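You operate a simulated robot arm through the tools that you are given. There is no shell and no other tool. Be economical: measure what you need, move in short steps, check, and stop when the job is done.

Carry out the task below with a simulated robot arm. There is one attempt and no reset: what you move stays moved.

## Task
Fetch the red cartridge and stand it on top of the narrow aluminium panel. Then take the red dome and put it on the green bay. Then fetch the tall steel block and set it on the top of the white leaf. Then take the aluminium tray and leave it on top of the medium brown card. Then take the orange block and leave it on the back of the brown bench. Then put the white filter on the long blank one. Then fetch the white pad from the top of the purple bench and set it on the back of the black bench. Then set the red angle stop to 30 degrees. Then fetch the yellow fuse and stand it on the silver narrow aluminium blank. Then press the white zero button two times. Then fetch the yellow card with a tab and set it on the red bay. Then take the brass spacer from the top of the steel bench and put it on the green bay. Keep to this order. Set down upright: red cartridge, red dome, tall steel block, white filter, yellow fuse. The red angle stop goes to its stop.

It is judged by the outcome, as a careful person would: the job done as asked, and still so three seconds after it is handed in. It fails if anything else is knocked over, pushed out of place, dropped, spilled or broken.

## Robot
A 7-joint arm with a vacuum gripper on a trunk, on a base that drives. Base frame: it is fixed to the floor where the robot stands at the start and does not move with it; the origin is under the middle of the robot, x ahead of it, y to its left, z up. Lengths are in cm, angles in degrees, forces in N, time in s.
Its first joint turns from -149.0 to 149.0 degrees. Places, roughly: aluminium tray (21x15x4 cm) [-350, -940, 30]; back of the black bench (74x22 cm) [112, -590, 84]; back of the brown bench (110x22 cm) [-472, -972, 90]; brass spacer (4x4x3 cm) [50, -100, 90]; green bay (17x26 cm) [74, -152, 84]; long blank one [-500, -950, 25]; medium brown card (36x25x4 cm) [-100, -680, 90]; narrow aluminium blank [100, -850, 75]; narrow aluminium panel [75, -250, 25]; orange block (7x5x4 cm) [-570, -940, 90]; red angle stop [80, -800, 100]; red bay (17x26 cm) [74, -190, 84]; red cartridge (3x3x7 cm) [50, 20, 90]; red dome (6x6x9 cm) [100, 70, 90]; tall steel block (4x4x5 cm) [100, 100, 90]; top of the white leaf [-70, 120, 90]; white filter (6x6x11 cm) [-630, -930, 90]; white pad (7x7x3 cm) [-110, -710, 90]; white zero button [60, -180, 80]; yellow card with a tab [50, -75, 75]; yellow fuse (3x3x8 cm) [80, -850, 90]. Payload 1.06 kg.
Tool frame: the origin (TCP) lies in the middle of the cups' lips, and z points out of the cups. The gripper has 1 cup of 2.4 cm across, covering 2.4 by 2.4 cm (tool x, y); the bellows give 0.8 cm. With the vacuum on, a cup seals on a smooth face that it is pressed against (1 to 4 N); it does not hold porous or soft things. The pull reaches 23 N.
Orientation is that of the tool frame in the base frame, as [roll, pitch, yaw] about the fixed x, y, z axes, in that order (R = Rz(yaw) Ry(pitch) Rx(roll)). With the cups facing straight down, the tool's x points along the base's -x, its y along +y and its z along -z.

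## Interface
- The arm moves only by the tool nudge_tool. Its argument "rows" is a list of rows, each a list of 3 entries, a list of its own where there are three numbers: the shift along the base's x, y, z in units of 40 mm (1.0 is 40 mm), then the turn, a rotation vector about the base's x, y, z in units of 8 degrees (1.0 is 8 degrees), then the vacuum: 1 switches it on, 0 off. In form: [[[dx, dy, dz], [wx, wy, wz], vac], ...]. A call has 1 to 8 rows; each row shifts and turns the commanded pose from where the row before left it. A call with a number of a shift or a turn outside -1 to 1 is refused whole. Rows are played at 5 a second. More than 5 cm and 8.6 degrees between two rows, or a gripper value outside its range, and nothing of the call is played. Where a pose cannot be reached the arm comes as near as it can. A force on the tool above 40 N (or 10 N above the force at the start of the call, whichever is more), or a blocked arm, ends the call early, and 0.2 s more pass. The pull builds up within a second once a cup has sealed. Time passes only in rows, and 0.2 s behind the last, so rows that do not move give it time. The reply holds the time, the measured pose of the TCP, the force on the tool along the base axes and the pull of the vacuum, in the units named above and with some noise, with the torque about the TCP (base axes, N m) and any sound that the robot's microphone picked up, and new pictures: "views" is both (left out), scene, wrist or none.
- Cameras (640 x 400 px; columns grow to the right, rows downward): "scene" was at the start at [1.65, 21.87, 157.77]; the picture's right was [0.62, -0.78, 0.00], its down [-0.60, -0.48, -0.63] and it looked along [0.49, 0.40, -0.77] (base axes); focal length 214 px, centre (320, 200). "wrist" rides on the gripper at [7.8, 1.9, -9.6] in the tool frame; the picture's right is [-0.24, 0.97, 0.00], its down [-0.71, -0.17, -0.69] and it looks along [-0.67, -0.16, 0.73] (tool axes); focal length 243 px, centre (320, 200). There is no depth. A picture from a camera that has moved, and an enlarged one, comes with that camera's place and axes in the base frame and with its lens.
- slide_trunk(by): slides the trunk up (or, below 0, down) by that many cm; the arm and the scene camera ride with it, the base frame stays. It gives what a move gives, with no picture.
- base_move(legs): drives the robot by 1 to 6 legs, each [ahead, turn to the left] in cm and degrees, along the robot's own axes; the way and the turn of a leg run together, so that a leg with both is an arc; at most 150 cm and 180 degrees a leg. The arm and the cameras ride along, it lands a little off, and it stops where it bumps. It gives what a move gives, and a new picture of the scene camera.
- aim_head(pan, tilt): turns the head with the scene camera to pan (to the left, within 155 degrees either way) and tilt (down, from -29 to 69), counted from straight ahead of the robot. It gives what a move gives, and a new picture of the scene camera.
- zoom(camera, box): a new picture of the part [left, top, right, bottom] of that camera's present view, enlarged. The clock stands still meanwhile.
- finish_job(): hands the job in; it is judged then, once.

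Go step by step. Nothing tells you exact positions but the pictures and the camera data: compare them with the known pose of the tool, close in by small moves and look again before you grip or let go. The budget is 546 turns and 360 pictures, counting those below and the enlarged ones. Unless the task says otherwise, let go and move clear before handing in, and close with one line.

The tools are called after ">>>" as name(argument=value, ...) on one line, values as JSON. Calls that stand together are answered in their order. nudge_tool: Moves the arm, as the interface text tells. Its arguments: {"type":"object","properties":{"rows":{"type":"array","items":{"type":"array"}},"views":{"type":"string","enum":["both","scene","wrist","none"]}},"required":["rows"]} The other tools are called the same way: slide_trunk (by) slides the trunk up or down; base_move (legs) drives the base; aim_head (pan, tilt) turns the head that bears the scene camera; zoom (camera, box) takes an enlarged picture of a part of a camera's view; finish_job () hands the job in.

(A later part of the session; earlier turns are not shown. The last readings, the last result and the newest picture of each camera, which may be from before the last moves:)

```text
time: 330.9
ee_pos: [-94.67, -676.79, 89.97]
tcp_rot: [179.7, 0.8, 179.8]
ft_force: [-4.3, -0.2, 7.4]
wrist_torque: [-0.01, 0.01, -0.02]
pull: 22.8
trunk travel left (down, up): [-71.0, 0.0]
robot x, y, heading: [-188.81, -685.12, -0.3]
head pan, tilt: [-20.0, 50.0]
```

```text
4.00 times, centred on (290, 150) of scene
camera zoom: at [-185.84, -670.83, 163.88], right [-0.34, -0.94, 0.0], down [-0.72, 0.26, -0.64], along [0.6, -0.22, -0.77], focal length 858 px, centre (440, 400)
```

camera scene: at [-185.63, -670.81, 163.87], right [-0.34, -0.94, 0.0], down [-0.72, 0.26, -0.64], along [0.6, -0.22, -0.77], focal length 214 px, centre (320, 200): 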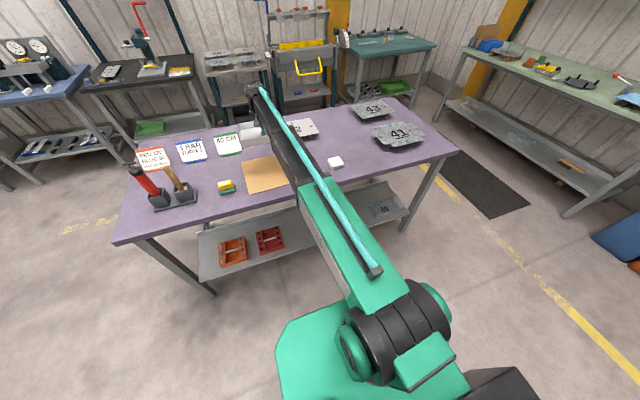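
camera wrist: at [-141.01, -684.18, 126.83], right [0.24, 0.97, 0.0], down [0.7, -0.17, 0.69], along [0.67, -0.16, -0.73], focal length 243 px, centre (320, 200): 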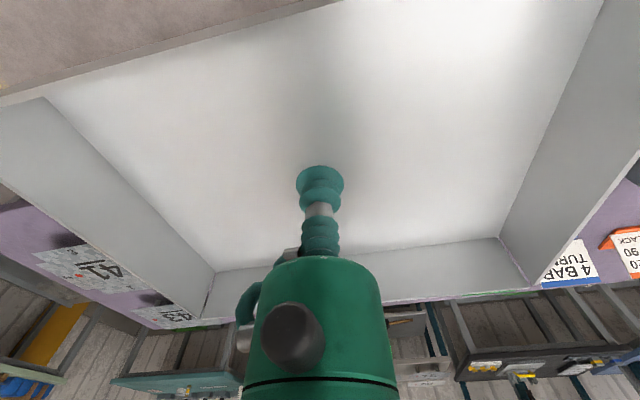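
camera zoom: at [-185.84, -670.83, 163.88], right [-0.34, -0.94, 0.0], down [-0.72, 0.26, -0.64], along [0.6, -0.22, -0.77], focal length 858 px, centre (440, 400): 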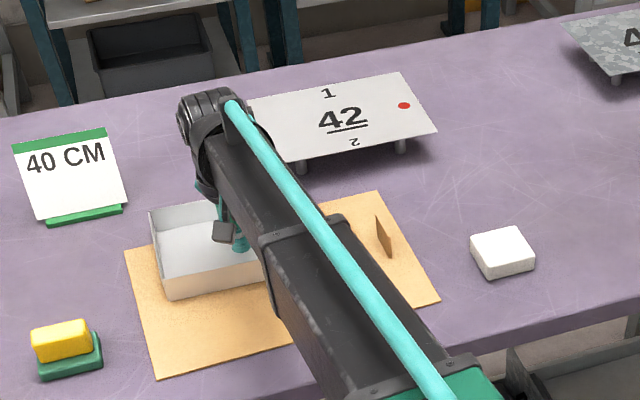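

The card is back exactly, but the tray overhangs its far edge by about 3–4 cm. I lift the tray clear, check the card stays, then shift.

>>> nudge_tool(rows=[[[0, 0, 0.1], [0, 0, 0], 1], [[0, 0, 0.3], [0, 0, 0], 1], [[0, 0, 0.5], [0, 0, 0], 1], [[0, 0, 0.5], [0, 0, 0], 1], [[0, 0, 0], [0, 0, 0], 1]], views="none")

>>> zoom(camera="scene", box=[210, 100, 370, 200])

```text
time: 332.1
ee_pos: [-94.56, -676.62, 95.39]
tcp_rot: [179.8, 0.7, 179.8]
ft_force: [-0.3, -0.2, -4.5]
wrist_torque: [0.02, -0.27, 0.03]
pull: 23.2
trunk travel left (down, up): [-71.0, 0.0]
robot x, y, heading: [-188.54, -685.49, 0.0]
head pan, tilt: [-20.0, 50.0]
```

```text
4.00 times, centred on (290, 150) of scene
camera zoom: at [-185.63, -670.81, 163.87], right [-0.35, -0.94, 0.0], down [-0.72, 0.26, -0.64], along [0.6, -0.22, -0.77], focal length 858 px, centre (440, 400)
```

zoom: 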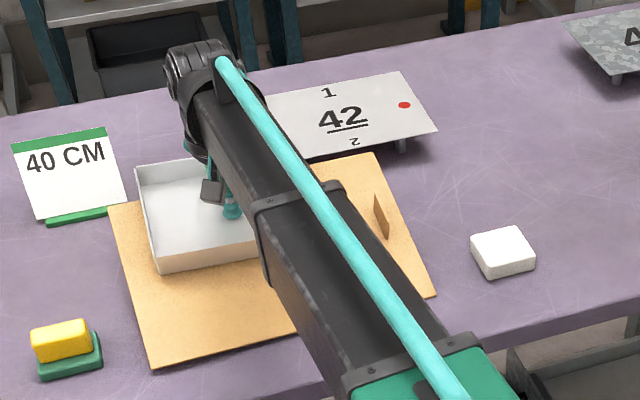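

>>> zoom(camera="scene", box=[230, 130, 300, 175])

>>> nudge_tool(rows=[[[0, 0, 0], [0, 0, 0], 1]], views="wrist")

```text
8.89 times, centred on (265, 152) of scene
camera zoom: at [-185.63, -670.81, 163.87], right [-0.35, -0.94, 0.0], down [-0.72, 0.26, -0.64], along [0.6, -0.22, -0.77], focal length 1906 px, centre (809, 622)
```

zoom: 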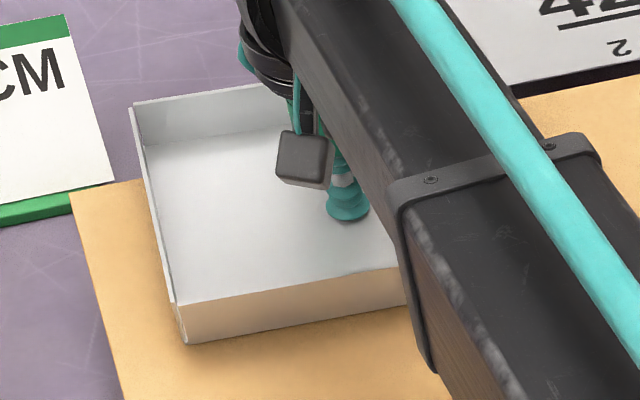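

```text
time: 332.5
ee_pos: [-94.54, -676.75, 95.4]
tcp_rot: [179.9, 0.7, 179.9]
ft_force: [0.1, -0.1, -4.7]
wrist_torque: [0.04, -0.24, 0.01]
pull: 22.6
trunk travel left (down, up): [-71.0, 0.0]
robot x, y, heading: [-188.78, -685.37, -0.2]
head pan, tilt: [-20.0, 50.0]
camera wrist: at [-102.42, -674.63, 104.87], right [0.24, 0.97, 0.01], down [0.7, -0.18, 0.69], along [0.67, -0.16, -0.72], focal length 243 px, centre (320, 200)
```

wrist: 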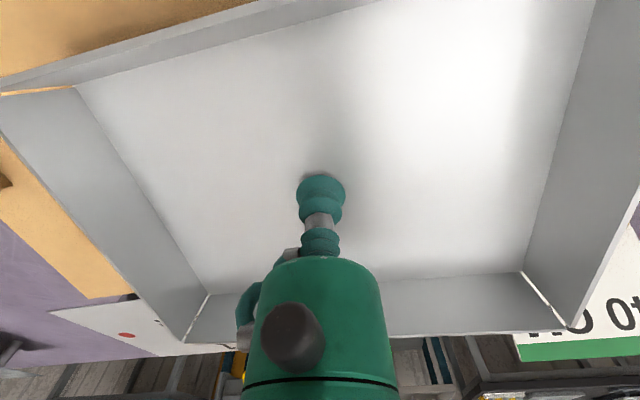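

The card clings to the tray (pressed together on contact). I lower it back to its exact place, release, and regrip gently.

>>> nudge_tool(rows=[[[0, 0, -0.5], [0, 0, 0], 1], [[0, 0, -0.4], [0, 0, 0], 1], [[0, 0, -0.2], [0, 0, 0], 1], [[0, 0, -0.1], [0, 0, 0], 1], [[0, 0, -0.1], [0, 0, 0], 1], [[0, 0, 0], [0, 0, 0], 1]], views="none")

>>> zoom(camera="scene", box=[210, 100, 370, 200])

```text
time: 333.9
ee_pos: [-94.53, -676.7, 90.18]
tcp_rot: [179.8, 0.7, 179.8]
ft_force: [2.9, 0.3, 2.1]
wrist_torque: [0.0, 0.13, 0.0]
pull: 22.7
trunk travel left (down, up): [-71.0, 0.0]
robot x, y, heading: [-188.92, -685.31, -0.2]
head pan, tilt: [-20.0, 50.0]
```

```text
4.00 times, centred on (290, 150) of scene
camera zoom: at [-185.7, -670.82, 163.88], right [-0.35, -0.94, 0.0], down [-0.72, 0.26, -0.64], along [0.6, -0.22, -0.77], focal length 858 px, centre (440, 400)
```

zoom: 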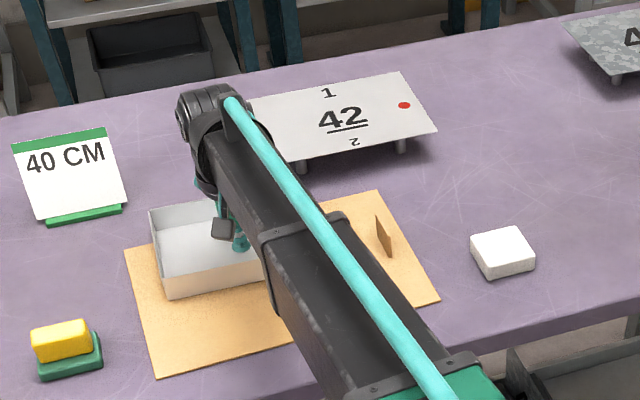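

>>> nudge_tool(rows=[[[0, 0, 0], [0, 0, 0], 0], [[0, 0, 0], [0, 0, 0], 0], [[0, 0, 0], [0, 0, 0], 0], [[0, 0, 0], [0, 0, 0], 0], [[0, 0, 0.15], [0, 0, 0], 0], [[0, 0, 0.3], [0, 0, 0], 0], [[0, 0, 0.5], [0, 0, 0], 0], [[0, 0, 0.5], [0, 0, 0], 0]], views="none")

>>> zoom(camera="scene", box=[210, 100, 370, 200])

```text
time: 335.7
ee_pos: [-94.45, -676.51, 95.95]
tcp_rot: [179.8, 0.7, 179.8]
ft_force: [-0.8, -0.5, 0.4]
wrist_torque: [-0.02, 0.01, 0.03]
pull: 0.0
trunk travel left (down, up): [-71.0, 0.0]
robot x, y, heading: [-188.64, -685.63, -0.5]
head pan, tilt: [-20.0, 50.0]
```

```text
4.00 times, centred on (290, 150) of scene
camera zoom: at [-185.7, -670.82, 163.87], right [-0.35, -0.94, 0.0], down [-0.72, 0.26, -0.64], along [0.6, -0.22, -0.77], focal length 858 px, centre (440, 400)
```

zoom: 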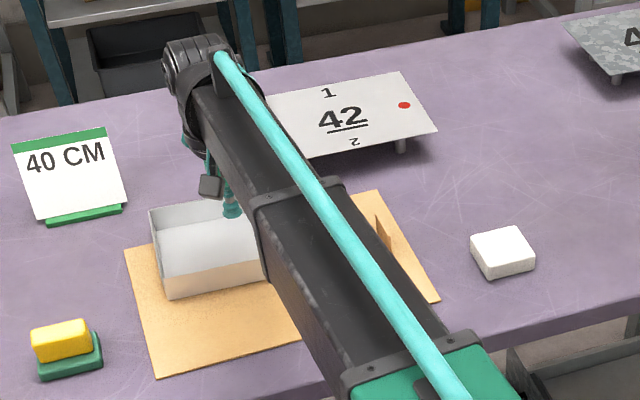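

>>> nudge_tool(rows=[[[-0.3, 0, 1], [0, 0, 0], 0], [[-0.5, 0, 1], [0, 0, 0], 0], [[-0.5, 0, 1], [0, 0, 0], 0], [[-0.5, 0, 1], [0, 0, 0], 0], [[-0.5, 0, 1], [0, 0, 0], 0]], views="wrist")

```text
time: 336.9
ee_pos: [-104.0, -676.7, 115.79]
tcp_rot: [179.8, 0.6, 179.8]
ft_force: [-0.5, -1.0, -0.2]
wrist_torque: [0.0, -0.02, 0.0]
pull: 0.1
trunk travel left (down, up): [-71.0, 0.0]
robot x, y, heading: [-188.45, -685.0, -0.2]
head pan, tilt: [-20.0, 50.0]
camera wrist: at [-111.89, -674.68, 125.4], right [0.24, 0.97, 0.01], down [0.7, -0.18, 0.69], along [0.67, -0.16, -0.72], focal length 243 px, centre (320, 200)
```

wrist: 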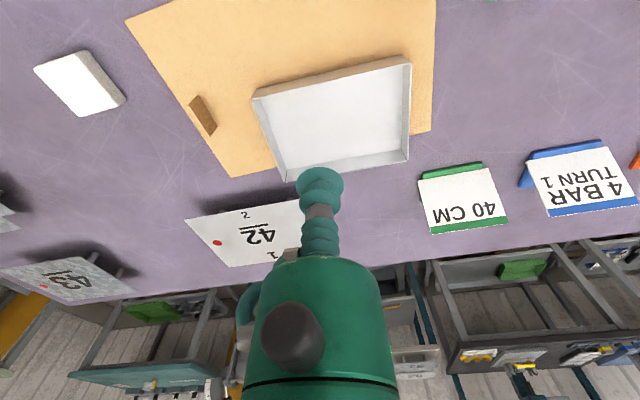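

The tray overhangs the card's far edge by about 3 cm. I regrip it to lift and shift it back, watching whether the card follows.

>>> nudge_tool(rows=[[[0.5, 0, -1], [0, 0, 0], 0], [[0.5, 0, -1], [0, 0, 0], 0], [[0.5, 0, -1], [0, 0, 0], 0], [[0.5, 0, -1], [0, 0, 0], 0], [[0.35, 0, -1], [0, 0, 0], 0], [[0, 0, -0.9], [0, 0, 0], 1], [[0, 0, -0.3], [0, 0, 0], 1], [[0, 0, 0], [0, 0, 0], 1]], views="none")

```text
time: 338.7
ee_pos: [-94.38, -676.59, 91.06]
tcp_rot: [179.8, 0.7, 179.8]
ft_force: [-0.8, 0.5, -0.1]
wrist_torque: [-0.01, 0.0, -0.02]
pull: 0.1
trunk travel left (down, up): [-71.0, 0.0]
robot x, y, heading: [-188.6, -685.34, -0.3]
head pan, tilt: [-20.0, 50.0]
```

>>> nudge_tool(rows=[[[0, 0, -0.1], [0, 0, 0], 1], [[0, 0, -0.06], [0, 0, 0], 1], [[0, 0, -0.04], [0, 0, 0], 1], [[0, 0, 0], [0, 0, 0], 1], [[0, 0, 0], [0, 0, 0], 1]], views="none")

```text
time: 339.9
ee_pos: [-94.45, -676.68, 90.61]
tcp_rot: [179.8, 0.8, 179.9]
ft_force: [7.5, 2.9, 16.0]
wrist_torque: [-0.04, 0.17, -0.01]
pull: 22.8
trunk travel left (down, up): [-71.0, 0.0]
robot x, y, heading: [-188.29, -685.08, 0.0]
head pan, tilt: [-20.0, 50.0]
```

>>> nudge_tool(rows=[[[0, 0, 0.1], [0, 0, 0], 1], [[0, 0, 0.2], [0, 0, 0], 1], [[0, 0, 0.3], [0, 0, 0], 1], [[0, 0, 0], [0, 0, 0], 1]], views="none")

>>> zoom(camera="scene", box=[210, 100, 370, 200])

```text
time: 340.9
ee_pos: [-94.3, -676.62, 92.78]
tcp_rot: [179.9, 0.8, 179.8]
ft_force: [0.1, -0.5, -5.4]
wrist_torque: [0.06, -0.13, -0.02]
pull: 23.3
trunk travel left (down, up): [-71.0, 0.0]
robot x, y, heading: [-188.64, -685.22, -0.1]
head pan, tilt: [-20.0, 50.0]
```

```text
4.00 times, centred on (290, 150) of scene
camera zoom: at [-185.63, -670.81, 163.87], right [-0.35, -0.94, 0.0], down [-0.72, 0.26, -0.64], along [0.6, -0.22, -0.77], focal length 858 px, centre (440, 400)
```

zoom: 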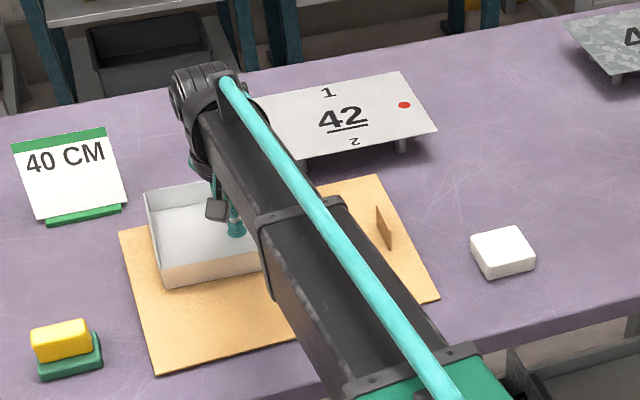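

The card stays attached to the tray, so I set both straight back down in the card's original place and leave them so (the tray's centre lies well within the card).

>>> nudge_tool(rows=[[[0, 0, -0.2], [0, 0, 0], 1], [[0, 0, -0.15], [0, 0, 0], 1], [[0, 0, -0.1], [0, 0, 0], 1], [[0, 0, -0.08], [0, 0, 0], 1], [[0, 0, -0.05], [0, 0, 0], 1], [[0, 0, 0], [0, 0, 0], 1]], views="none")

>>> zoom(camera="scene", box=[210, 100, 370, 200])

```text
time: 342.3
ee_pos: [-94.42, -676.7, 90.58]
tcp_rot: [179.8, 0.7, 179.8]
ft_force: [2.3, 1.8, 4.6]
wrist_torque: [-0.03, 0.17, -0.05]
pull: 22.9
trunk travel left (down, up): [-71.0, 0.0]
robot x, y, heading: [-188.16, -685.09, -0.1]
head pan, tilt: [-20.0, 50.0]
```

```text
4.00 times, centred on (290, 150) of scene
camera zoom: at [-185.73, -670.8, 163.88], right [-0.34, -0.94, 0.0], down [-0.72, 0.26, -0.64], along [0.6, -0.22, -0.77], focal length 858 px, centre (440, 400)
```

zoom: 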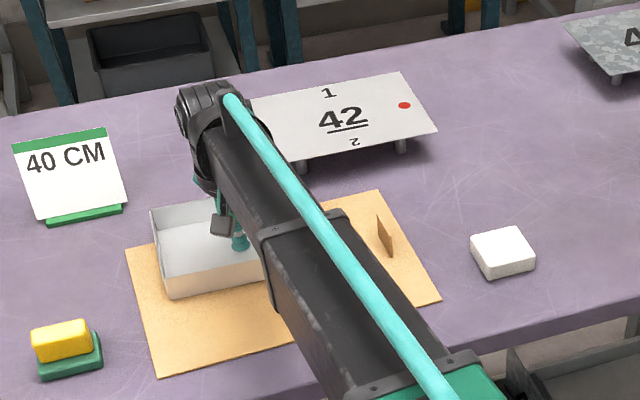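

The cup probably grips the card right through the thin tray floor. I release and instead push the tray back with the cup against the inside of its near wall.

>>> nudge_tool(rows=[[[0, 0, 0], [0, 0, 0], 0], [[0, 0, 0], [0, 0, 0], 0], [[0, 0, 0], [0, 0, 0], 0], [[0, 0, 0], [0, 0, 0], 0], [[0, 0, 0.1], [0, 0, 0], 0], [[0, 0, 0.13], [0, 0, 0], 0], [[-0.6, 0, 0], [0, 0, 0], 0], [[-0.6, 0, 0], [0, 0, 0], 0]], views="wrist")

>>> zoom(camera="scene", box=[210, 100, 370, 200])

```text
time: 344.1
ee_pos: [-99.26, -676.6, 91.57]
tcp_rot: [179.8, 0.7, 179.7]
ft_force: [-0.9, -1.3, 0.7]
wrist_torque: [0.02, 0.01, 0.03]
pull: 0.0
trunk travel left (down, up): [-71.0, 0.0]
robot x, y, heading: [-188.62, -685.41, -0.1]
head pan, tilt: [-20.0, 50.0]
camera wrist: at [-107.25, -674.71, 101.01], right [0.24, 0.97, 0.01], down [0.7, -0.18, 0.69], along [0.67, -0.16, -0.72], focal length 243 px, centre (320, 200)
```

wrist: 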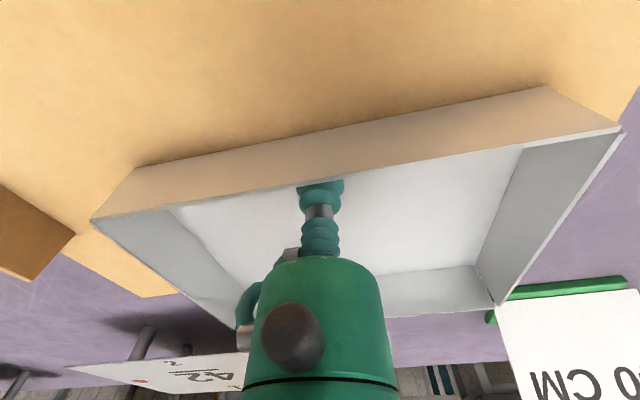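

```text
4.00 times, centred on (290, 150) of scene
camera zoom: at [-185.72, -670.81, 163.87], right [-0.35, -0.94, 0.0], down [-0.72, 0.26, -0.64], along [0.6, -0.22, -0.77], focal length 858 px, centre (440, 400)
```

zoom: 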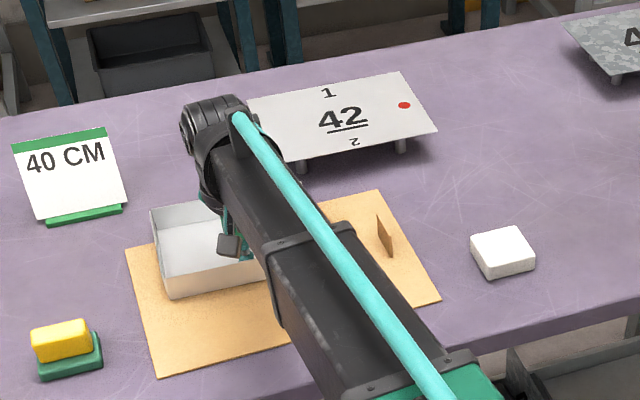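

>>> nudge_tool(rows=[[[-0.2, 0, 0], [0, 0, 0], 0], [[-0.15, 0, 0], [0, 0, 0], 0], [[-0.15, 0, 0], [0, 0, 0], 0], [[-0.15, 0, 0], [0, 0, 0], 0], [[-0.15, 0, 0], [0, 0, 0], 0], [[-0.1, 0, 0], [0, 0, 0], 0]], views="none")

>>> zoom(camera="scene", box=[210, 100, 370, 200])

```text
time: 345.5
ee_pos: [-102.78, -676.53, 91.37]
tcp_rot: [179.8, 0.7, 179.8]
ft_force: [0.5, -0.2, 0.1]
wrist_torque: [0.03, 0.01, -0.01]
pull: 0.1
trunk travel left (down, up): [-71.0, 0.0]
robot x, y, heading: [-188.68, -685.19, -0.3]
head pan, tilt: [-20.0, 50.0]
```

```text
4.00 times, centred on (290, 150) of scene
camera zoom: at [-185.69, -670.82, 163.87], right [-0.35, -0.94, 0.0], down [-0.72, 0.26, -0.64], along [0.6, -0.22, -0.77], focal length 858 px, centre (440, 400)
```

zoom: 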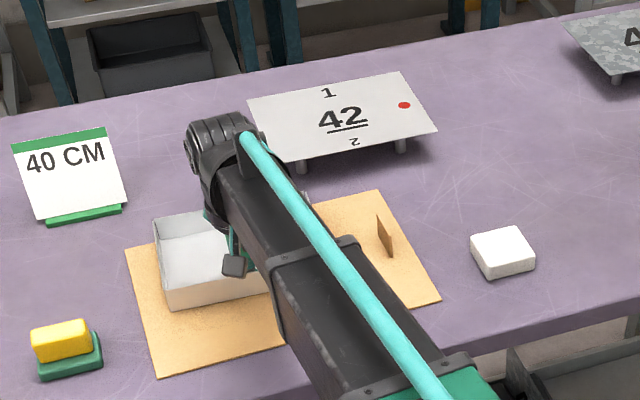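

It works: the tray slides and the card stays. A bit more.

>>> nudge_tool(rows=[[[-0.15, 0, 0], [0, 0, 0], 0], [[-0.15, 0, 0], [0, 0, 0], 0], [[-0.15, 0, 0], [0, 0, 0], 0], [[-0.15, 0, 0], [0, 0, 0], 0], [[-0.1, 0, 0], [0, 0, 0], 0], [[0.3, 0, 0], [0, 0, 0], 0], [[0.3, 0, 0.6], [0, 0, 0], 0], [[0, 0, 1], [0, 0, 0], 0]], views="none")

>>> zoom(camera="scene", box=[210, 100, 370, 200])

```text
time: 347.3
ee_pos: [-103.25, -676.61, 97.85]
tcp_rot: [179.8, 0.7, 179.9]
ft_force: [-0.2, 0.0, -0.5]
wrist_torque: [0.02, 0.01, 0.01]
pull: 0.0
trunk travel left (down, up): [-71.0, 0.0]
robot x, y, heading: [-188.52, -685.36, -0.4]
head pan, tilt: [-20.0, 50.0]
```

```text
4.00 times, centred on (290, 150) of scene
camera zoom: at [-185.73, -670.82, 163.87], right [-0.35, -0.94, 0.0], down [-0.72, 0.26, -0.64], along [0.6, -0.22, -0.77], focal length 858 px, centre (440, 400)
```

zoom: 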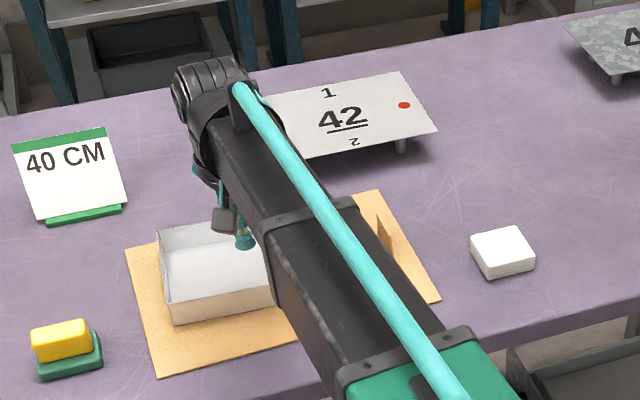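

Tray is properly on the card. Now to the orange block: retract, and drive west along the south corridor.

>>> nudge_tool(rows=[[[-0.5, 0, 1], [0, 0, 0], 0], [[-1, 0, 1], [0, 0, 0], 0], [[-1, 0, 1], [0, 0, 0], 0], [[-1, 0, 1], [0, 0, 0], 0], [[-1, 0, 1], [0, 0, 0], 0], [[-1, -0.5, 0.2], [0, 0, 0], 0], [[-1, -0.5, 0], [0, 0, 0], 0], [[-0.8, -0.5, 0], [0, 0, 0], 0]], views="none")

>>> base_move(legs=[[0, -134.3], [150, 0], [78, 0], [0, -45.7]])

>>> aim_head(pan=0, tilt=28)

```text
refused: row 2 steps farther than a row can; nothing moved
```

```text
time: 366.1
ee_pos: [-435.79, -852.06, 97.86]
tcp_rot: [179.9, 0.8, -1.2]
ft_force: [-0.3, 0.5, -0.2]
wrist_torque: [0.0, 0.03, 0.0]
pull: 0.0
trunk travel left (down, up): [-71.0, 0.0]
robot x, y, heading: [-350.27, -844.96, 179.0]
head pan, tilt: [-20.0, 50.0]
camera scene: at [-353.04, -859.32, 163.87], right [0.36, 0.93, 0.0], down [0.71, -0.28, -0.64], along [-0.6, 0.23, -0.77], focal length 214 px, centre (320, 200)
```

scene: 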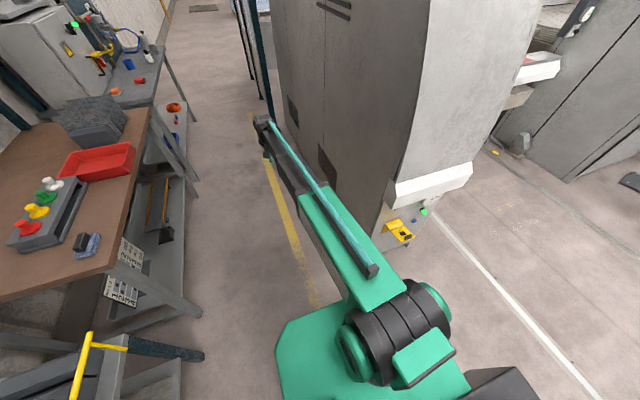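

```text
time: 367.0
ee_pos: [-435.83, -852.09, 97.84]
tcp_rot: [179.8, 0.7, -1.1]
ft_force: [-0.4, 0.3, -0.4]
wrist_torque: [0.0, -0.02, 0.02]
pull: 0.1
trunk travel left (down, up): [-71.0, 0.0]
robot x, y, heading: [-350.17, -845.0, 179.0]
head pan, tilt: [0.0, 28.0]
camera scene: at [-354.97, -861.93, 167.13], right [0.02, 1.0, 0.0], down [0.47, -0.01, -0.88], along [-0.88, 0.02, -0.47], focal length 214 px, centre (320, 200)
```

scene: 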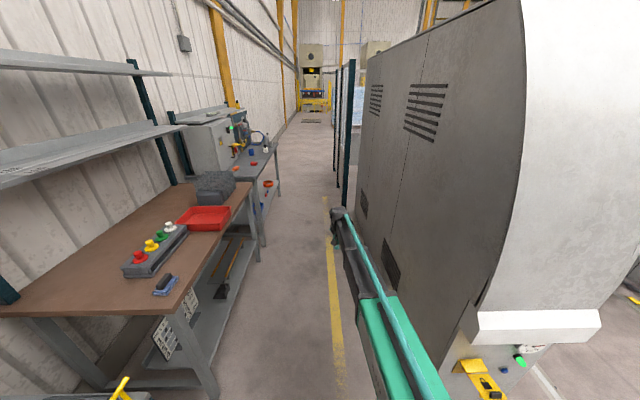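

One move was refused and the arm travelled extended at z 98; it seems to have cleared everything, and I will verify at the purple table later. I retract the arm now.

>>> nudge_tool(rows=[[[0.8, 0, 0.8], [0, 0, 0], 0], [[0.8, 0, 0.8], [0, 0, 0], 0], [[0.8, 0, 0.8], [0, 0, 0], 0], [[0.8, 0, 0.8], [0, 0, 0], 0], [[0.8, 0, 0.8], [0, 0, 0], 0], [[1, 0.2, 0.4], [0, 0, 0], 0], [[1, 0.3, 0], [0, 0, 0], 0], [[1, 0.3, 0], [0, 0, 0], 0]], views="none")

>>> zoom(camera="scene", box=[100, 100, 340, 320])

```text
time: 368.8
ee_pos: [-407.8, -848.73, 115.31]
tcp_rot: [179.8, 0.8, -1.2]
ft_force: [0.4, -0.7, -0.5]
wrist_torque: [0.0, 0.02, 0.0]
pull: 0.0
trunk travel left (down, up): [-71.0, 0.0]
robot x, y, heading: [-350.04, -845.13, 178.6]
head pan, tilt: [0.0, 28.0]
```

```text
1.82 times, centred on (220, 210) of scene
camera zoom: at [-354.9, -861.92, 167.15], right [0.02, 1.0, 0.0], down [0.47, -0.01, -0.88], along [-0.88, 0.02, -0.47], focal length 390 px, centre (502, 182)
```

zoom: 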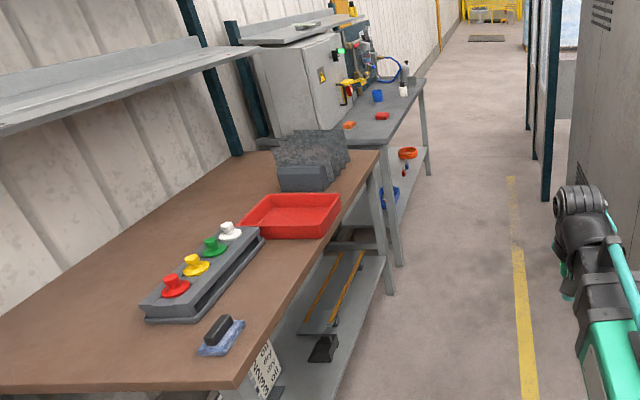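

>>> base_move(legs=[[0, 7], [150, 0], [62, -5.5]])

>>> aim_head(pan=60, tilt=45)

```text
time: 380.0
ee_pos: [-622.25, -863.4, 115.36]
tcp_rot: [179.8, 0.7, -1.6]
ft_force: [-0.3, 0.2, 0.3]
wrist_torque: [0.0, -0.02, 0.01]
pull: 0.0
trunk travel left (down, up): [-71.0, 0.0]
robot x, y, heading: [-564.33, -860.26, 178.5]
head pan, tilt: [0.0, 28.0]
camera scene: at [-569.36, -876.8, 167.14], right [0.03, 1.0, 0.0], down [0.47, -0.01, -0.88], along [-0.88, 0.02, -0.47], focal length 214 px, centre (320, 200)
```

scene: 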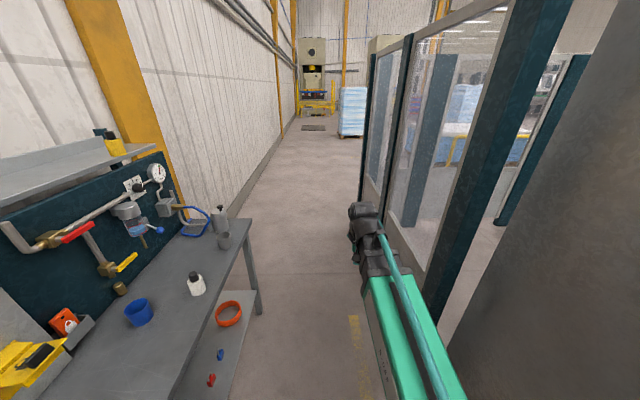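

```text
time: 381.3
ee_pos: [-622.15, -863.34, 115.42]
tcp_rot: [179.8, 0.6, -1.4]
ft_force: [1.1, -0.6, -0.3]
wrist_torque: [-0.04, -0.01, -0.02]
pull: 0.0
trunk travel left (down, up): [-71.0, 0.0]
robot x, y, heading: [-564.53, -859.9, 178.3]
head pan, tilt: [60.0, 45.0]
camera scene: at [-564.43, -883.97, 164.56], right [-0.85, 0.52, 0.0], down [0.37, 0.6, -0.71], along [-0.37, -0.6, -0.71], focal length 214 px, centre (320, 200)
```

scene: 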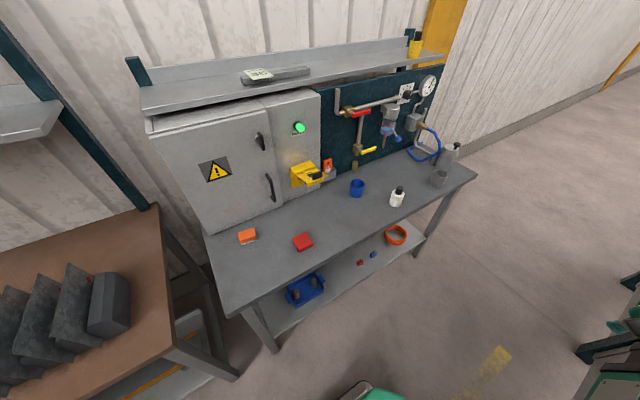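

Orange block ≈(-566, -947), white filter ≈(-635, -928). I turn to face the bench.

>>> base_move(legs=[[0, 91.5], [6, 0]])

>>> nudge_tool(rows=[[[0, -1, 0], [0, 0, 0], 0], [[0, -1, 0], [0, 0, 0], 0]], views="wrist")

```text
time: 386.1
ee_pos: [-559.34, -924.02, 115.29]
tcp_rot: [179.9, 0.7, 90.3]
ft_force: [0.5, -0.8, -0.2]
wrist_torque: [0.0, -0.03, 0.0]
pull: 0.0
trunk travel left (down, up): [-71.0, 0.0]
robot x, y, heading: [-564.5, -866.28, -89.6]
head pan, tilt: [60.0, 45.0]
camera scene: at [-540.16, -865.73, 164.56], right [-0.5, -0.87, 0.0], down [-0.61, 0.35, -0.71], along [0.61, -0.35, -0.71], focal length 214 px, centre (320, 200)
```

scene: 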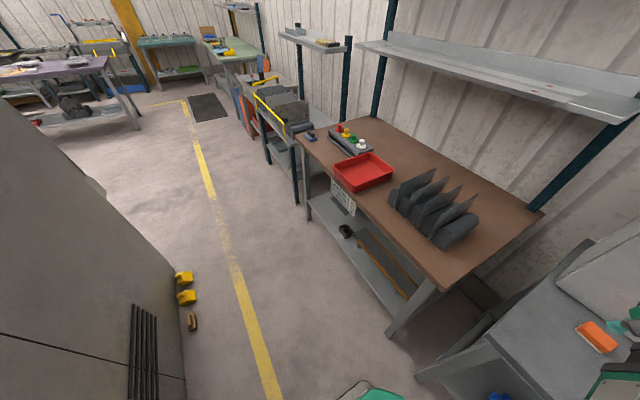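

```text
time: 386.8
ee_pos: [-559.08, -931.76, 115.49]
tcp_rot: [179.8, 0.7, 90.3]
ft_force: [-0.4, 0.1, 0.2]
wrist_torque: [0.02, 0.01, -0.02]
pull: 0.1
trunk travel left (down, up): [-71.0, 0.0]
robot x, y, heading: [-564.25, -866.04, -90.0]
head pan, tilt: [60.0, 45.0]
camera wrist: at [-557.31, -923.71, 124.96], right [0.97, -0.23, 0.01], down [-0.17, -0.7, 0.69], along [-0.16, -0.68, -0.72], focal length 243 px, centre (320, 200)
```

wrist: 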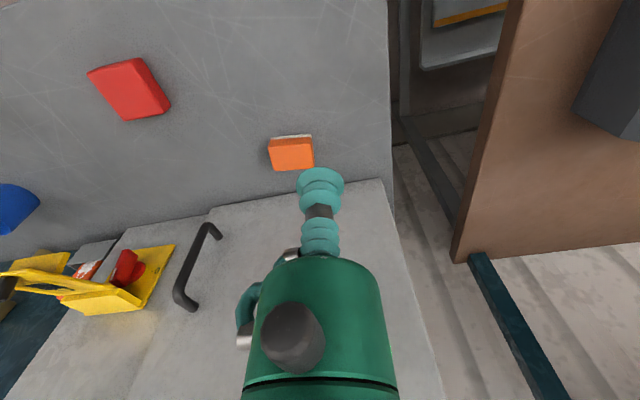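

>>> nudge_tool(rows=[[[-0.5, -0.8, 0], [0, 0, 0], 0], [[-0.5, -0.8, 0], [0, 0, 0], 0], [[-0.5, -0.8, -0.3], [0, 0, 0], 0], [[-0.5, -0.8, -0.5], [0, 0, 0], 0], [[-0.2, -0.3, -0.9], [0, 0, 0], 0], [[0, 0, -1], [0, 0, 0], 0], [[0, 0, -1], [0, 0, 0], 0]], views="none")

>>> zoom(camera="wrist", box=[220, 50, 420, 210])

```text
time: 388.4
ee_pos: [-568.07, -945.8, 100.61]
tcp_rot: [179.9, 0.7, 90.4]
ft_force: [0.7, -0.1, 0.9]
wrist_torque: [0.03, 0.04, 0.01]
pull: 0.0
trunk travel left (down, up): [-71.0, 0.0]
robot x, y, heading: [-564.45, -866.25, -89.6]
head pan, tilt: [60.0, 45.0]
```

```text
2.50 times, centred on (320, 130) of wrist
camera zoom: at [-566.21, -937.76, 110.13], right [0.97, -0.23, 0.01], down [-0.17, -0.7, 0.69], along [-0.16, -0.68, -0.72], focal length 606 px, centre (320, 375)
```

zoom: 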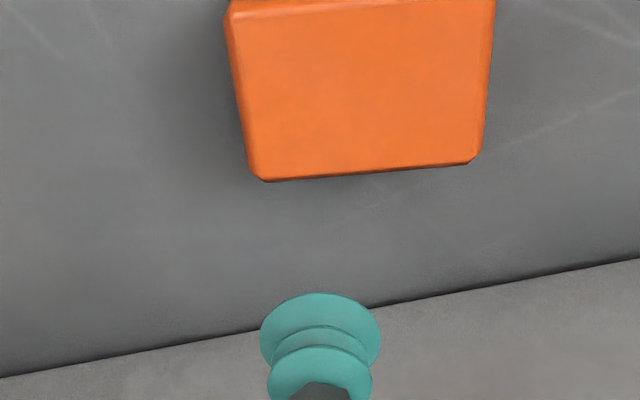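

>>> nudge_tool(rows=[[[0.44, 0.42, -0.5], [0, 0, 0], 0], [[0, 0, -0.9], [0, 0, 0], 0]], views="none")

>>> zoom(camera="wrist", box=[220, 80, 420, 240])

```text
time: 388.9
ee_pos: [-566.21, -944.0, 94.93]
tcp_rot: [179.9, 0.6, 90.2]
ft_force: [-0.1, 0.1, -0.3]
wrist_torque: [0.04, 0.03, 0.03]
pull: 0.1
trunk travel left (down, up): [-71.0, 0.0]
robot x, y, heading: [-564.58, -866.3, -89.7]
head pan, tilt: [60.0, 45.0]
```

```text
2.50 times, centred on (320, 160) of wrist
camera zoom: at [-564.39, -935.98, 104.48], right [0.97, -0.23, 0.01], down [-0.17, -0.7, 0.69], along [-0.16, -0.68, -0.72], focal length 606 px, centre (320, 300)
```

zoom: 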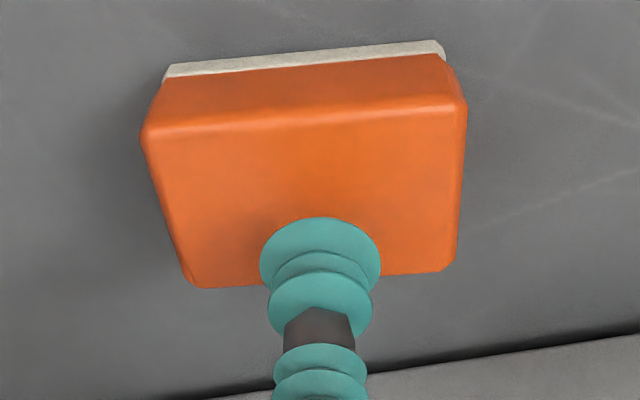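

>>> nudge_tool(rows=[[[0, 0.03, -0.4], [0, 0, 0], 1], [[0, 0, -0.15], [0, 0, 0], 1], [[0, 0, -0.08], [0, 0, 0], 1], [[0, 0, -0.06], [0, 0, 0], 1], [[0, 0, 0], [0, 0, 0], 1], [[0, 0, 0], [0, 0, 0], 1]], views="none")

```text
time: 390.4
ee_pos: [-566.22, -943.91, 92.54]
tcp_rot: [179.9, 0.9, 90.3]
ft_force: [0.1, -12.8, 35.7]
wrist_torque: [0.21, 0.02, 0.01]
pull: 22.5
trunk travel left (down, up): [-71.0, 0.0]
robot x, y, heading: [-564.66, -866.02, -89.7]
head pan, tilt: [60.0, 45.0]
```

Sealed. I lift and retract, then move over to the brown bench.

>>> nudge_tool(rows=[[[0, 0, 0.2], [0, 0, 0], 1], [[0, 0, 0.5], [0, 0, 0], 1], [[0, 0.3, 1], [0, 0, 0], 1], [[0, 0.5, 1], [0, 0, 0], 1], [[0, 0.6, 1], [0, 0, 0], 1], [[0, 0.6, 1], [0, 0, 0], 1], [[0, 0.6, 1], [0, 0, 0], 1], [[0, 0.6, 1], [0, 0, 0], 1]], views="none")

>>> nudge_tool(rows=[[[0, 1, 0], [0, 0, 0], 1], [[0, 1, 0], [0, 0, 0], 1], [[0, 0.6, 0], [0, 0, 0], 1]], views="wrist")

```text
time: 392.1
ee_pos: [-566.29, -931.13, 119.01]
tcp_rot: [179.9, 0.7, 90.3]
ft_force: [-1.2, 0.7, -0.1]
wrist_torque: [-0.02, -0.03, 0.02]
pull: 23.7
trunk travel left (down, up): [-71.0, 0.0]
robot x, y, heading: [-564.06, -865.82, -89.5]
head pan, tilt: [60.0, 45.0]
```

```text
time: 392.9
ee_pos: [-566.08, -920.64, 119.08]
tcp_rot: [179.9, 0.7, 90.3]
ft_force: [-0.6, 0.5, -0.9]
wrist_torque: [0.0, 0.0, 0.0]
pull: 22.4
trunk travel left (down, up): [-71.0, 0.0]
robot x, y, heading: [-564.47, -865.87, -89.7]
head pan, tilt: [60.0, 45.0]
camera wrist: at [-564.21, -912.61, 128.54], right [0.97, -0.23, 0.01], down [-0.17, -0.7, 0.69], along [-0.16, -0.68, -0.72], focal length 243 px, centre (320, 200)
```

wrist: 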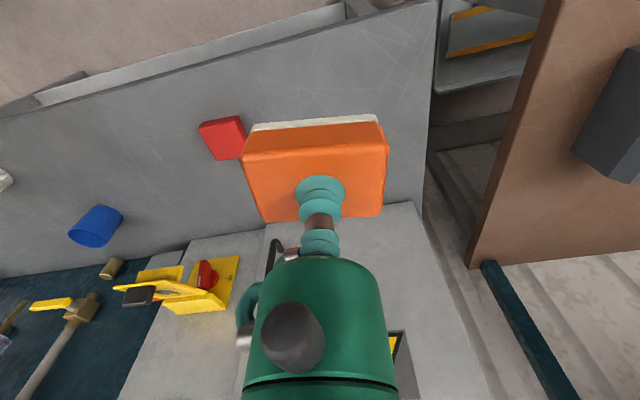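

>>> base_move(legs=[[-9, 0], [0, 89.7], [97, 0], [0, -90]])

>>> aim_head(pan=0, tilt=40)

```text
time: 406.5
ee_pos: [-468.51, -911.7, 119.0]
tcp_rot: [179.8, 0.7, 88.8]
ft_force: [0.9, 0.1, -1.1]
wrist_torque: [-0.01, -0.03, 0.02]
pull: 23.1
trunk travel left (down, up): [-71.0, 0.0]
robot x, y, heading: [-465.37, -857.21, -91.2]
head pan, tilt: [60.0, 45.0]
camera scene: at [-441.15, -857.21, 164.56], right [-0.52, -0.86, 0.0], down [-0.6, 0.37, -0.71], along [0.6, -0.37, -0.71], focal length 214 px, centre (320, 200)
```

scene: 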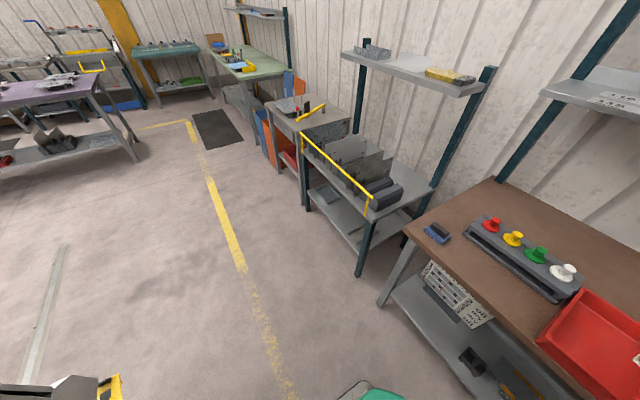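

```text
time: 407.8
ee_pos: [-468.53, -911.71, 119.01]
tcp_rot: [179.9, 0.8, 88.9]
ft_force: [0.1, -0.5, -1.3]
wrist_torque: [0.0, -0.03, -0.02]
pull: 22.7
trunk travel left (down, up): [-71.0, 0.0]
robot x, y, heading: [-465.54, -857.03, -91.3]
head pan, tilt: [0.0, 40.0]
camera scene: at [-448.27, -861.49, 165.29], right [-1.0, 0.02, 0.0], down [0.01, 0.64, -0.77], along [-0.02, -0.77, -0.64], focal length 214 px, centre (320, 200)
```

scene: 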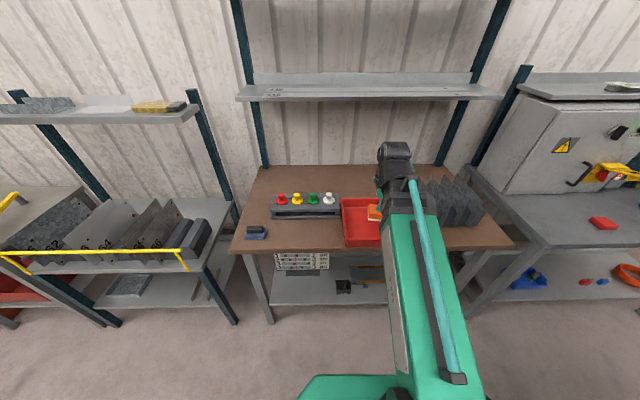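

>>> base_move(legs=[[21, 0]])

>>> nudge_tool(rows=[[[0, 0, -1], [0, 0, 0], 1], [[0, 0, -1], [0, 0, 0], 1], [[0, 0, -1], [0, 0, 0], 1], [[0, 0, -0.8], [0, 0, 0], 1]], views="wrist")

```text
time: 409.4
ee_pos: [-468.85, -932.49, 118.96]
tcp_rot: [179.8, 0.7, 88.8]
ft_force: [-0.3, -0.9, -0.7]
wrist_torque: [0.05, -0.01, -0.02]
pull: 23.6
trunk travel left (down, up): [-71.0, 0.0]
robot x, y, heading: [-465.88, -877.61, -90.9]
head pan, tilt: [0.0, 40.0]
camera scene: at [-448.7, -882.34, 165.28], right [-1.0, 0.02, 0.0], down [0.01, 0.64, -0.77], along [-0.02, -0.77, -0.64], focal length 214 px, centre (320, 200)
```

scene: 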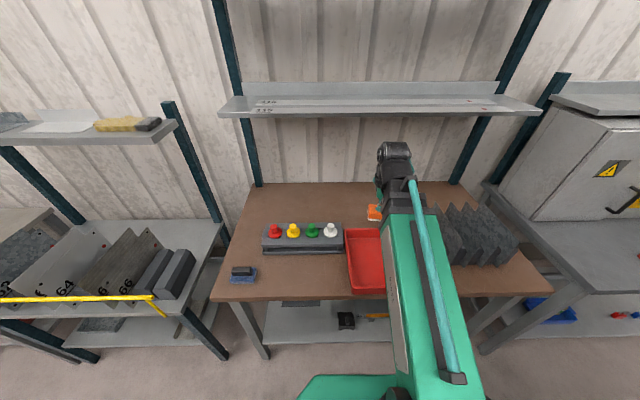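

```text
time: 410.4
ee_pos: [-468.86, -932.49, 103.64]
tcp_rot: [179.8, 0.7, 88.8]
ft_force: [-0.4, 0.3, -1.4]
wrist_torque: [0.01, -0.01, -0.03]
pull: 23.1
trunk travel left (down, up): [-71.0, 0.0]
robot x, y, heading: [-465.64, -877.76, -91.3]
head pan, tilt: [0.0, 40.0]
camera wrist: at [-466.86, -924.51, 113.11], right [0.97, -0.25, 0.01], down [-0.19, -0.7, 0.69], along [-0.17, -0.67, -0.72], focal length 243 px, centre (320, 200)
```

wrist: 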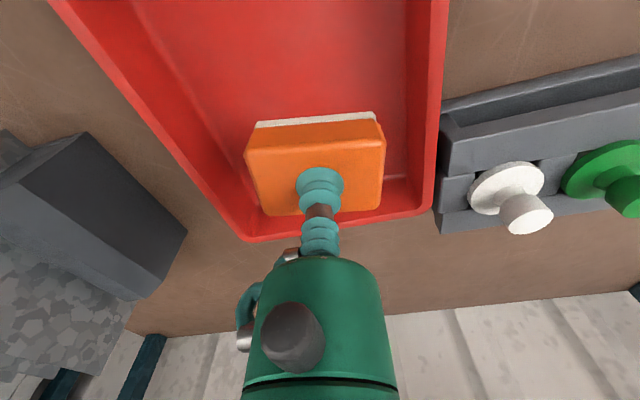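

>>> nudge_tool(rows=[[[0.1, -1, 0], [0, 0, 0], 1], [[0.1, -1, 0], [0, 0, 0], 1], [[0.1, -1, 0], [0, 0, 0], 1], [[0.1, -1, 0], [0, 0, 0], 1], [[0.1, -1, 0], [0, 0, 0], 1], [[0.1, -1, 0], [0, 0, 0], 1], [[0, -1, 0], [0, 0, 0], 1]], views="both")

```text
time: 412.0
ee_pos: [-466.6, -960.63, 103.84]
tcp_rot: [179.8, 0.6, 88.9]
ft_force: [-0.7, -1.3, -1.8]
wrist_torque: [0.02, 0.0, 0.02]
pull: 23.2
trunk travel left (down, up): [-71.0, 0.0]
robot x, y, heading: [-465.61, -877.78, -91.2]
head pan, tilt: [0.0, 40.0]
camera scene: at [-448.7, -882.27, 165.29], right [-1.0, 0.02, 0.0], down [0.01, 0.64, -0.77], along [-0.02, -0.77, -0.64], focal length 214 px, centre (320, 200)
camera wrist: at [-464.53, -952.65, 113.32], right [0.97, -0.25, 0.01], down [-0.19, -0.7, 0.69], along [-0.17, -0.67, -0.72], focal length 243 px, centre (320, 200)
```

scene: 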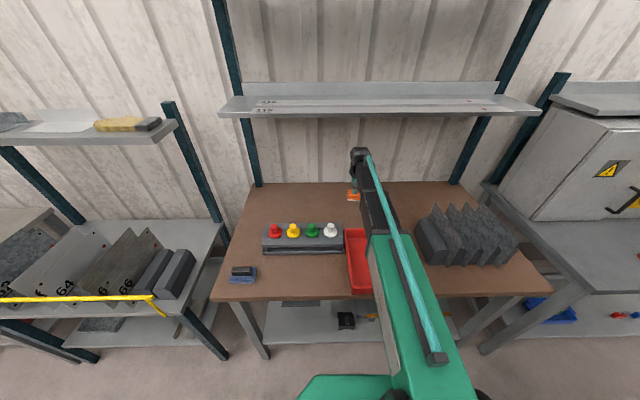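
wrist: 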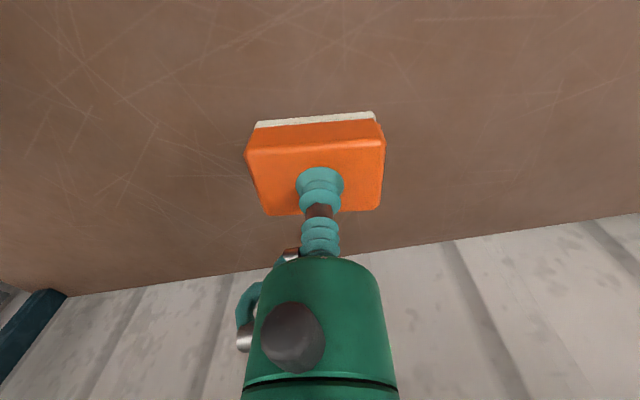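

>>> base_move(legs=[[5, 0]])

>>> nudge_tool(rows=[[[0.1, -1, -0.4], [0, 0, 0], 1], [[0, -1, -0.4], [0, 0, 0], 1], [[0, -0.7, -0.3], [0, 0, 0], 1], [[0, 0, -0.2], [0, 0, 0], 1]], views="wrist")

```text
time: 412.9
ee_pos: [-466.7, -965.81, 103.75]
tcp_rot: [179.8, 0.7, 88.9]
ft_force: [0.1, 0.1, -0.7]
wrist_torque: [0.05, 0.0, -0.02]
pull: 23.3
trunk travel left (down, up): [-71.0, 0.0]
robot x, y, heading: [-465.98, -882.94, -91.1]
head pan, tilt: [0.0, 40.0]
camera scene: at [-448.8, -887.53, 165.28], right [-1.0, 0.02, 0.0], down [0.01, 0.64, -0.77], along [-0.02, -0.77, -0.64], focal length 214 px, centre (320, 200)
```

scene: 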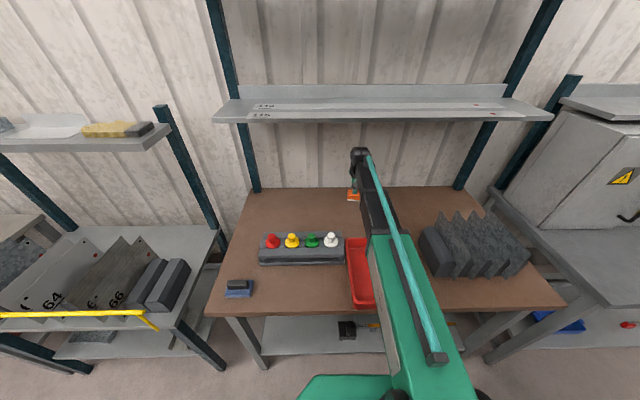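

```text
time: 413.9
ee_pos: [-466.36, -976.39, 98.69]
tcp_rot: [179.8, 0.6, 88.9]
ft_force: [-0.6, 0.6, -0.4]
wrist_torque: [-0.01, -0.01, -0.02]
pull: 23.0
trunk travel left (down, up): [-71.0, 0.0]
robot x, y, heading: [-465.54, -883.27, -91.1]
head pan, tilt: [0.0, 40.0]
camera wrist: at [-464.27, -968.42, 108.12], right [0.97, -0.25, 0.01], down [-0.19, -0.7, 0.69], along [-0.17, -0.67, -0.72], focal length 243 px, centre (320, 200)
```

wrist: 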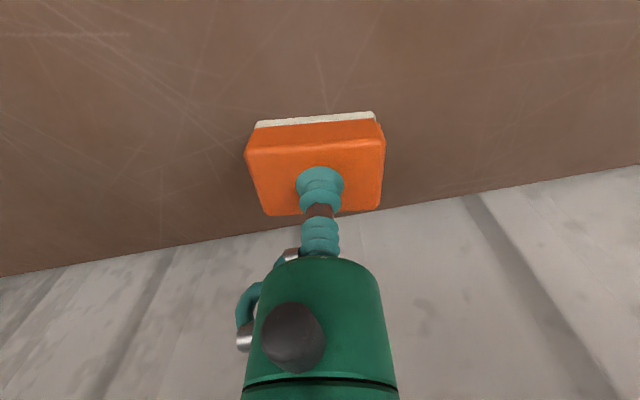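

>>> nudge_tool(rows=[[[0, 0, -0.5], [0, 0, 0], 1], [[0, 0, -0.5], [0, 0, 0], 1], [[0, 0, -0.1], [0, 0, 0], 1], [[0, 0, -0.1], [0, 0, 0], 1], [[0, 0, -0.1], [0, 0, 0], 1], [[0, 0, -0.1], [0, 0, 0], 1], [[0, 0, 0], [0, 0, 0], 1]], views="none")

```text
time: 415.5
ee_pos: [-466.15, -976.47, 93.24]
tcp_rot: [179.8, 0.8, 88.9]
ft_force: [1.7, -4.7, 16.3]
wrist_torque: [0.06, 0.02, 0.03]
pull: 23.4
trunk travel left (down, up): [-71.0, 0.0]
robot x, y, heading: [-465.85, -882.92, -91.2]
head pan, tilt: [0.0, 40.0]
```

>>> nudge_tool(rows=[[[0, 0, 0.04], [0, 0, 0], 0], [[0, 0, 0], [0, 0, 0], 0], [[0, 0, 0], [0, 0, 0], 0], [[0, 0, 0], [0, 0, 0], 0], [[0, 0, 0.15], [0, 0, 0], 0], [[0, 0, 0.5], [0, 0, 0], 0], [[0, 0.3, 0.9], [0, 0, 0], 0], [[0, 0.9, 0.4], [0, 0, 0], 0]], views="wrist")

```text
time: 417.3
ee_pos: [-466.29, -971.63, 101.09]
tcp_rot: [179.8, 0.7, 88.9]
ft_force: [-0.4, 0.0, 1.0]
wrist_torque: [-0.01, 0.01, 0.01]
pull: 0.0
trunk travel left (down, up): [-71.0, 0.0]
robot x, y, heading: [-465.44, -882.94, -90.9]
head pan, tilt: [0.0, 40.0]
camera wrist: at [-464.32, -963.57, 110.59], right [0.97, -0.25, 0.01], down [-0.19, -0.7, 0.69], along [-0.17, -0.67, -0.72], focal length 243 px, centre (320, 200)
```

wrist: 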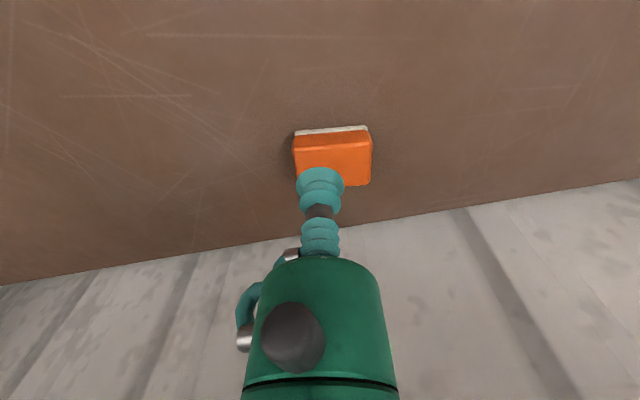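

Block is on the back of the bench. I retract and go for the white filter.

>>> nudge_tool(rows=[[[0, 1, 0.1], [0, 0, 0], 0], [[0, 1, 0.1], [0, 0, 0], 0], [[0, 1, 0.1], [0, 0, 0], 0], [[0, 1, 0.1], [0, 0, 0], 0], [[0, 1, 0.2], [0, 0, 0], 0], [[0, 1, 0.4], [0, 0, 0], 0], [[0, 0.8, 0.8], [0, 0, 0], 0], [[0, 0.8, 0.8], [0, 0, 0], 0]], views="none")

```text
time: 419.1
ee_pos: [-466.34, -941.16, 111.58]
tcp_rot: [179.9, 0.7, 88.9]
ft_force: [-0.2, -0.4, 0.2]
wrist_torque: [0.03, -0.01, 0.01]
pull: 0.1
trunk travel left (down, up): [-71.0, 0.0]
robot x, y, heading: [-466.13, -883.24, -91.3]
head pan, tilt: [0.0, 40.0]
```

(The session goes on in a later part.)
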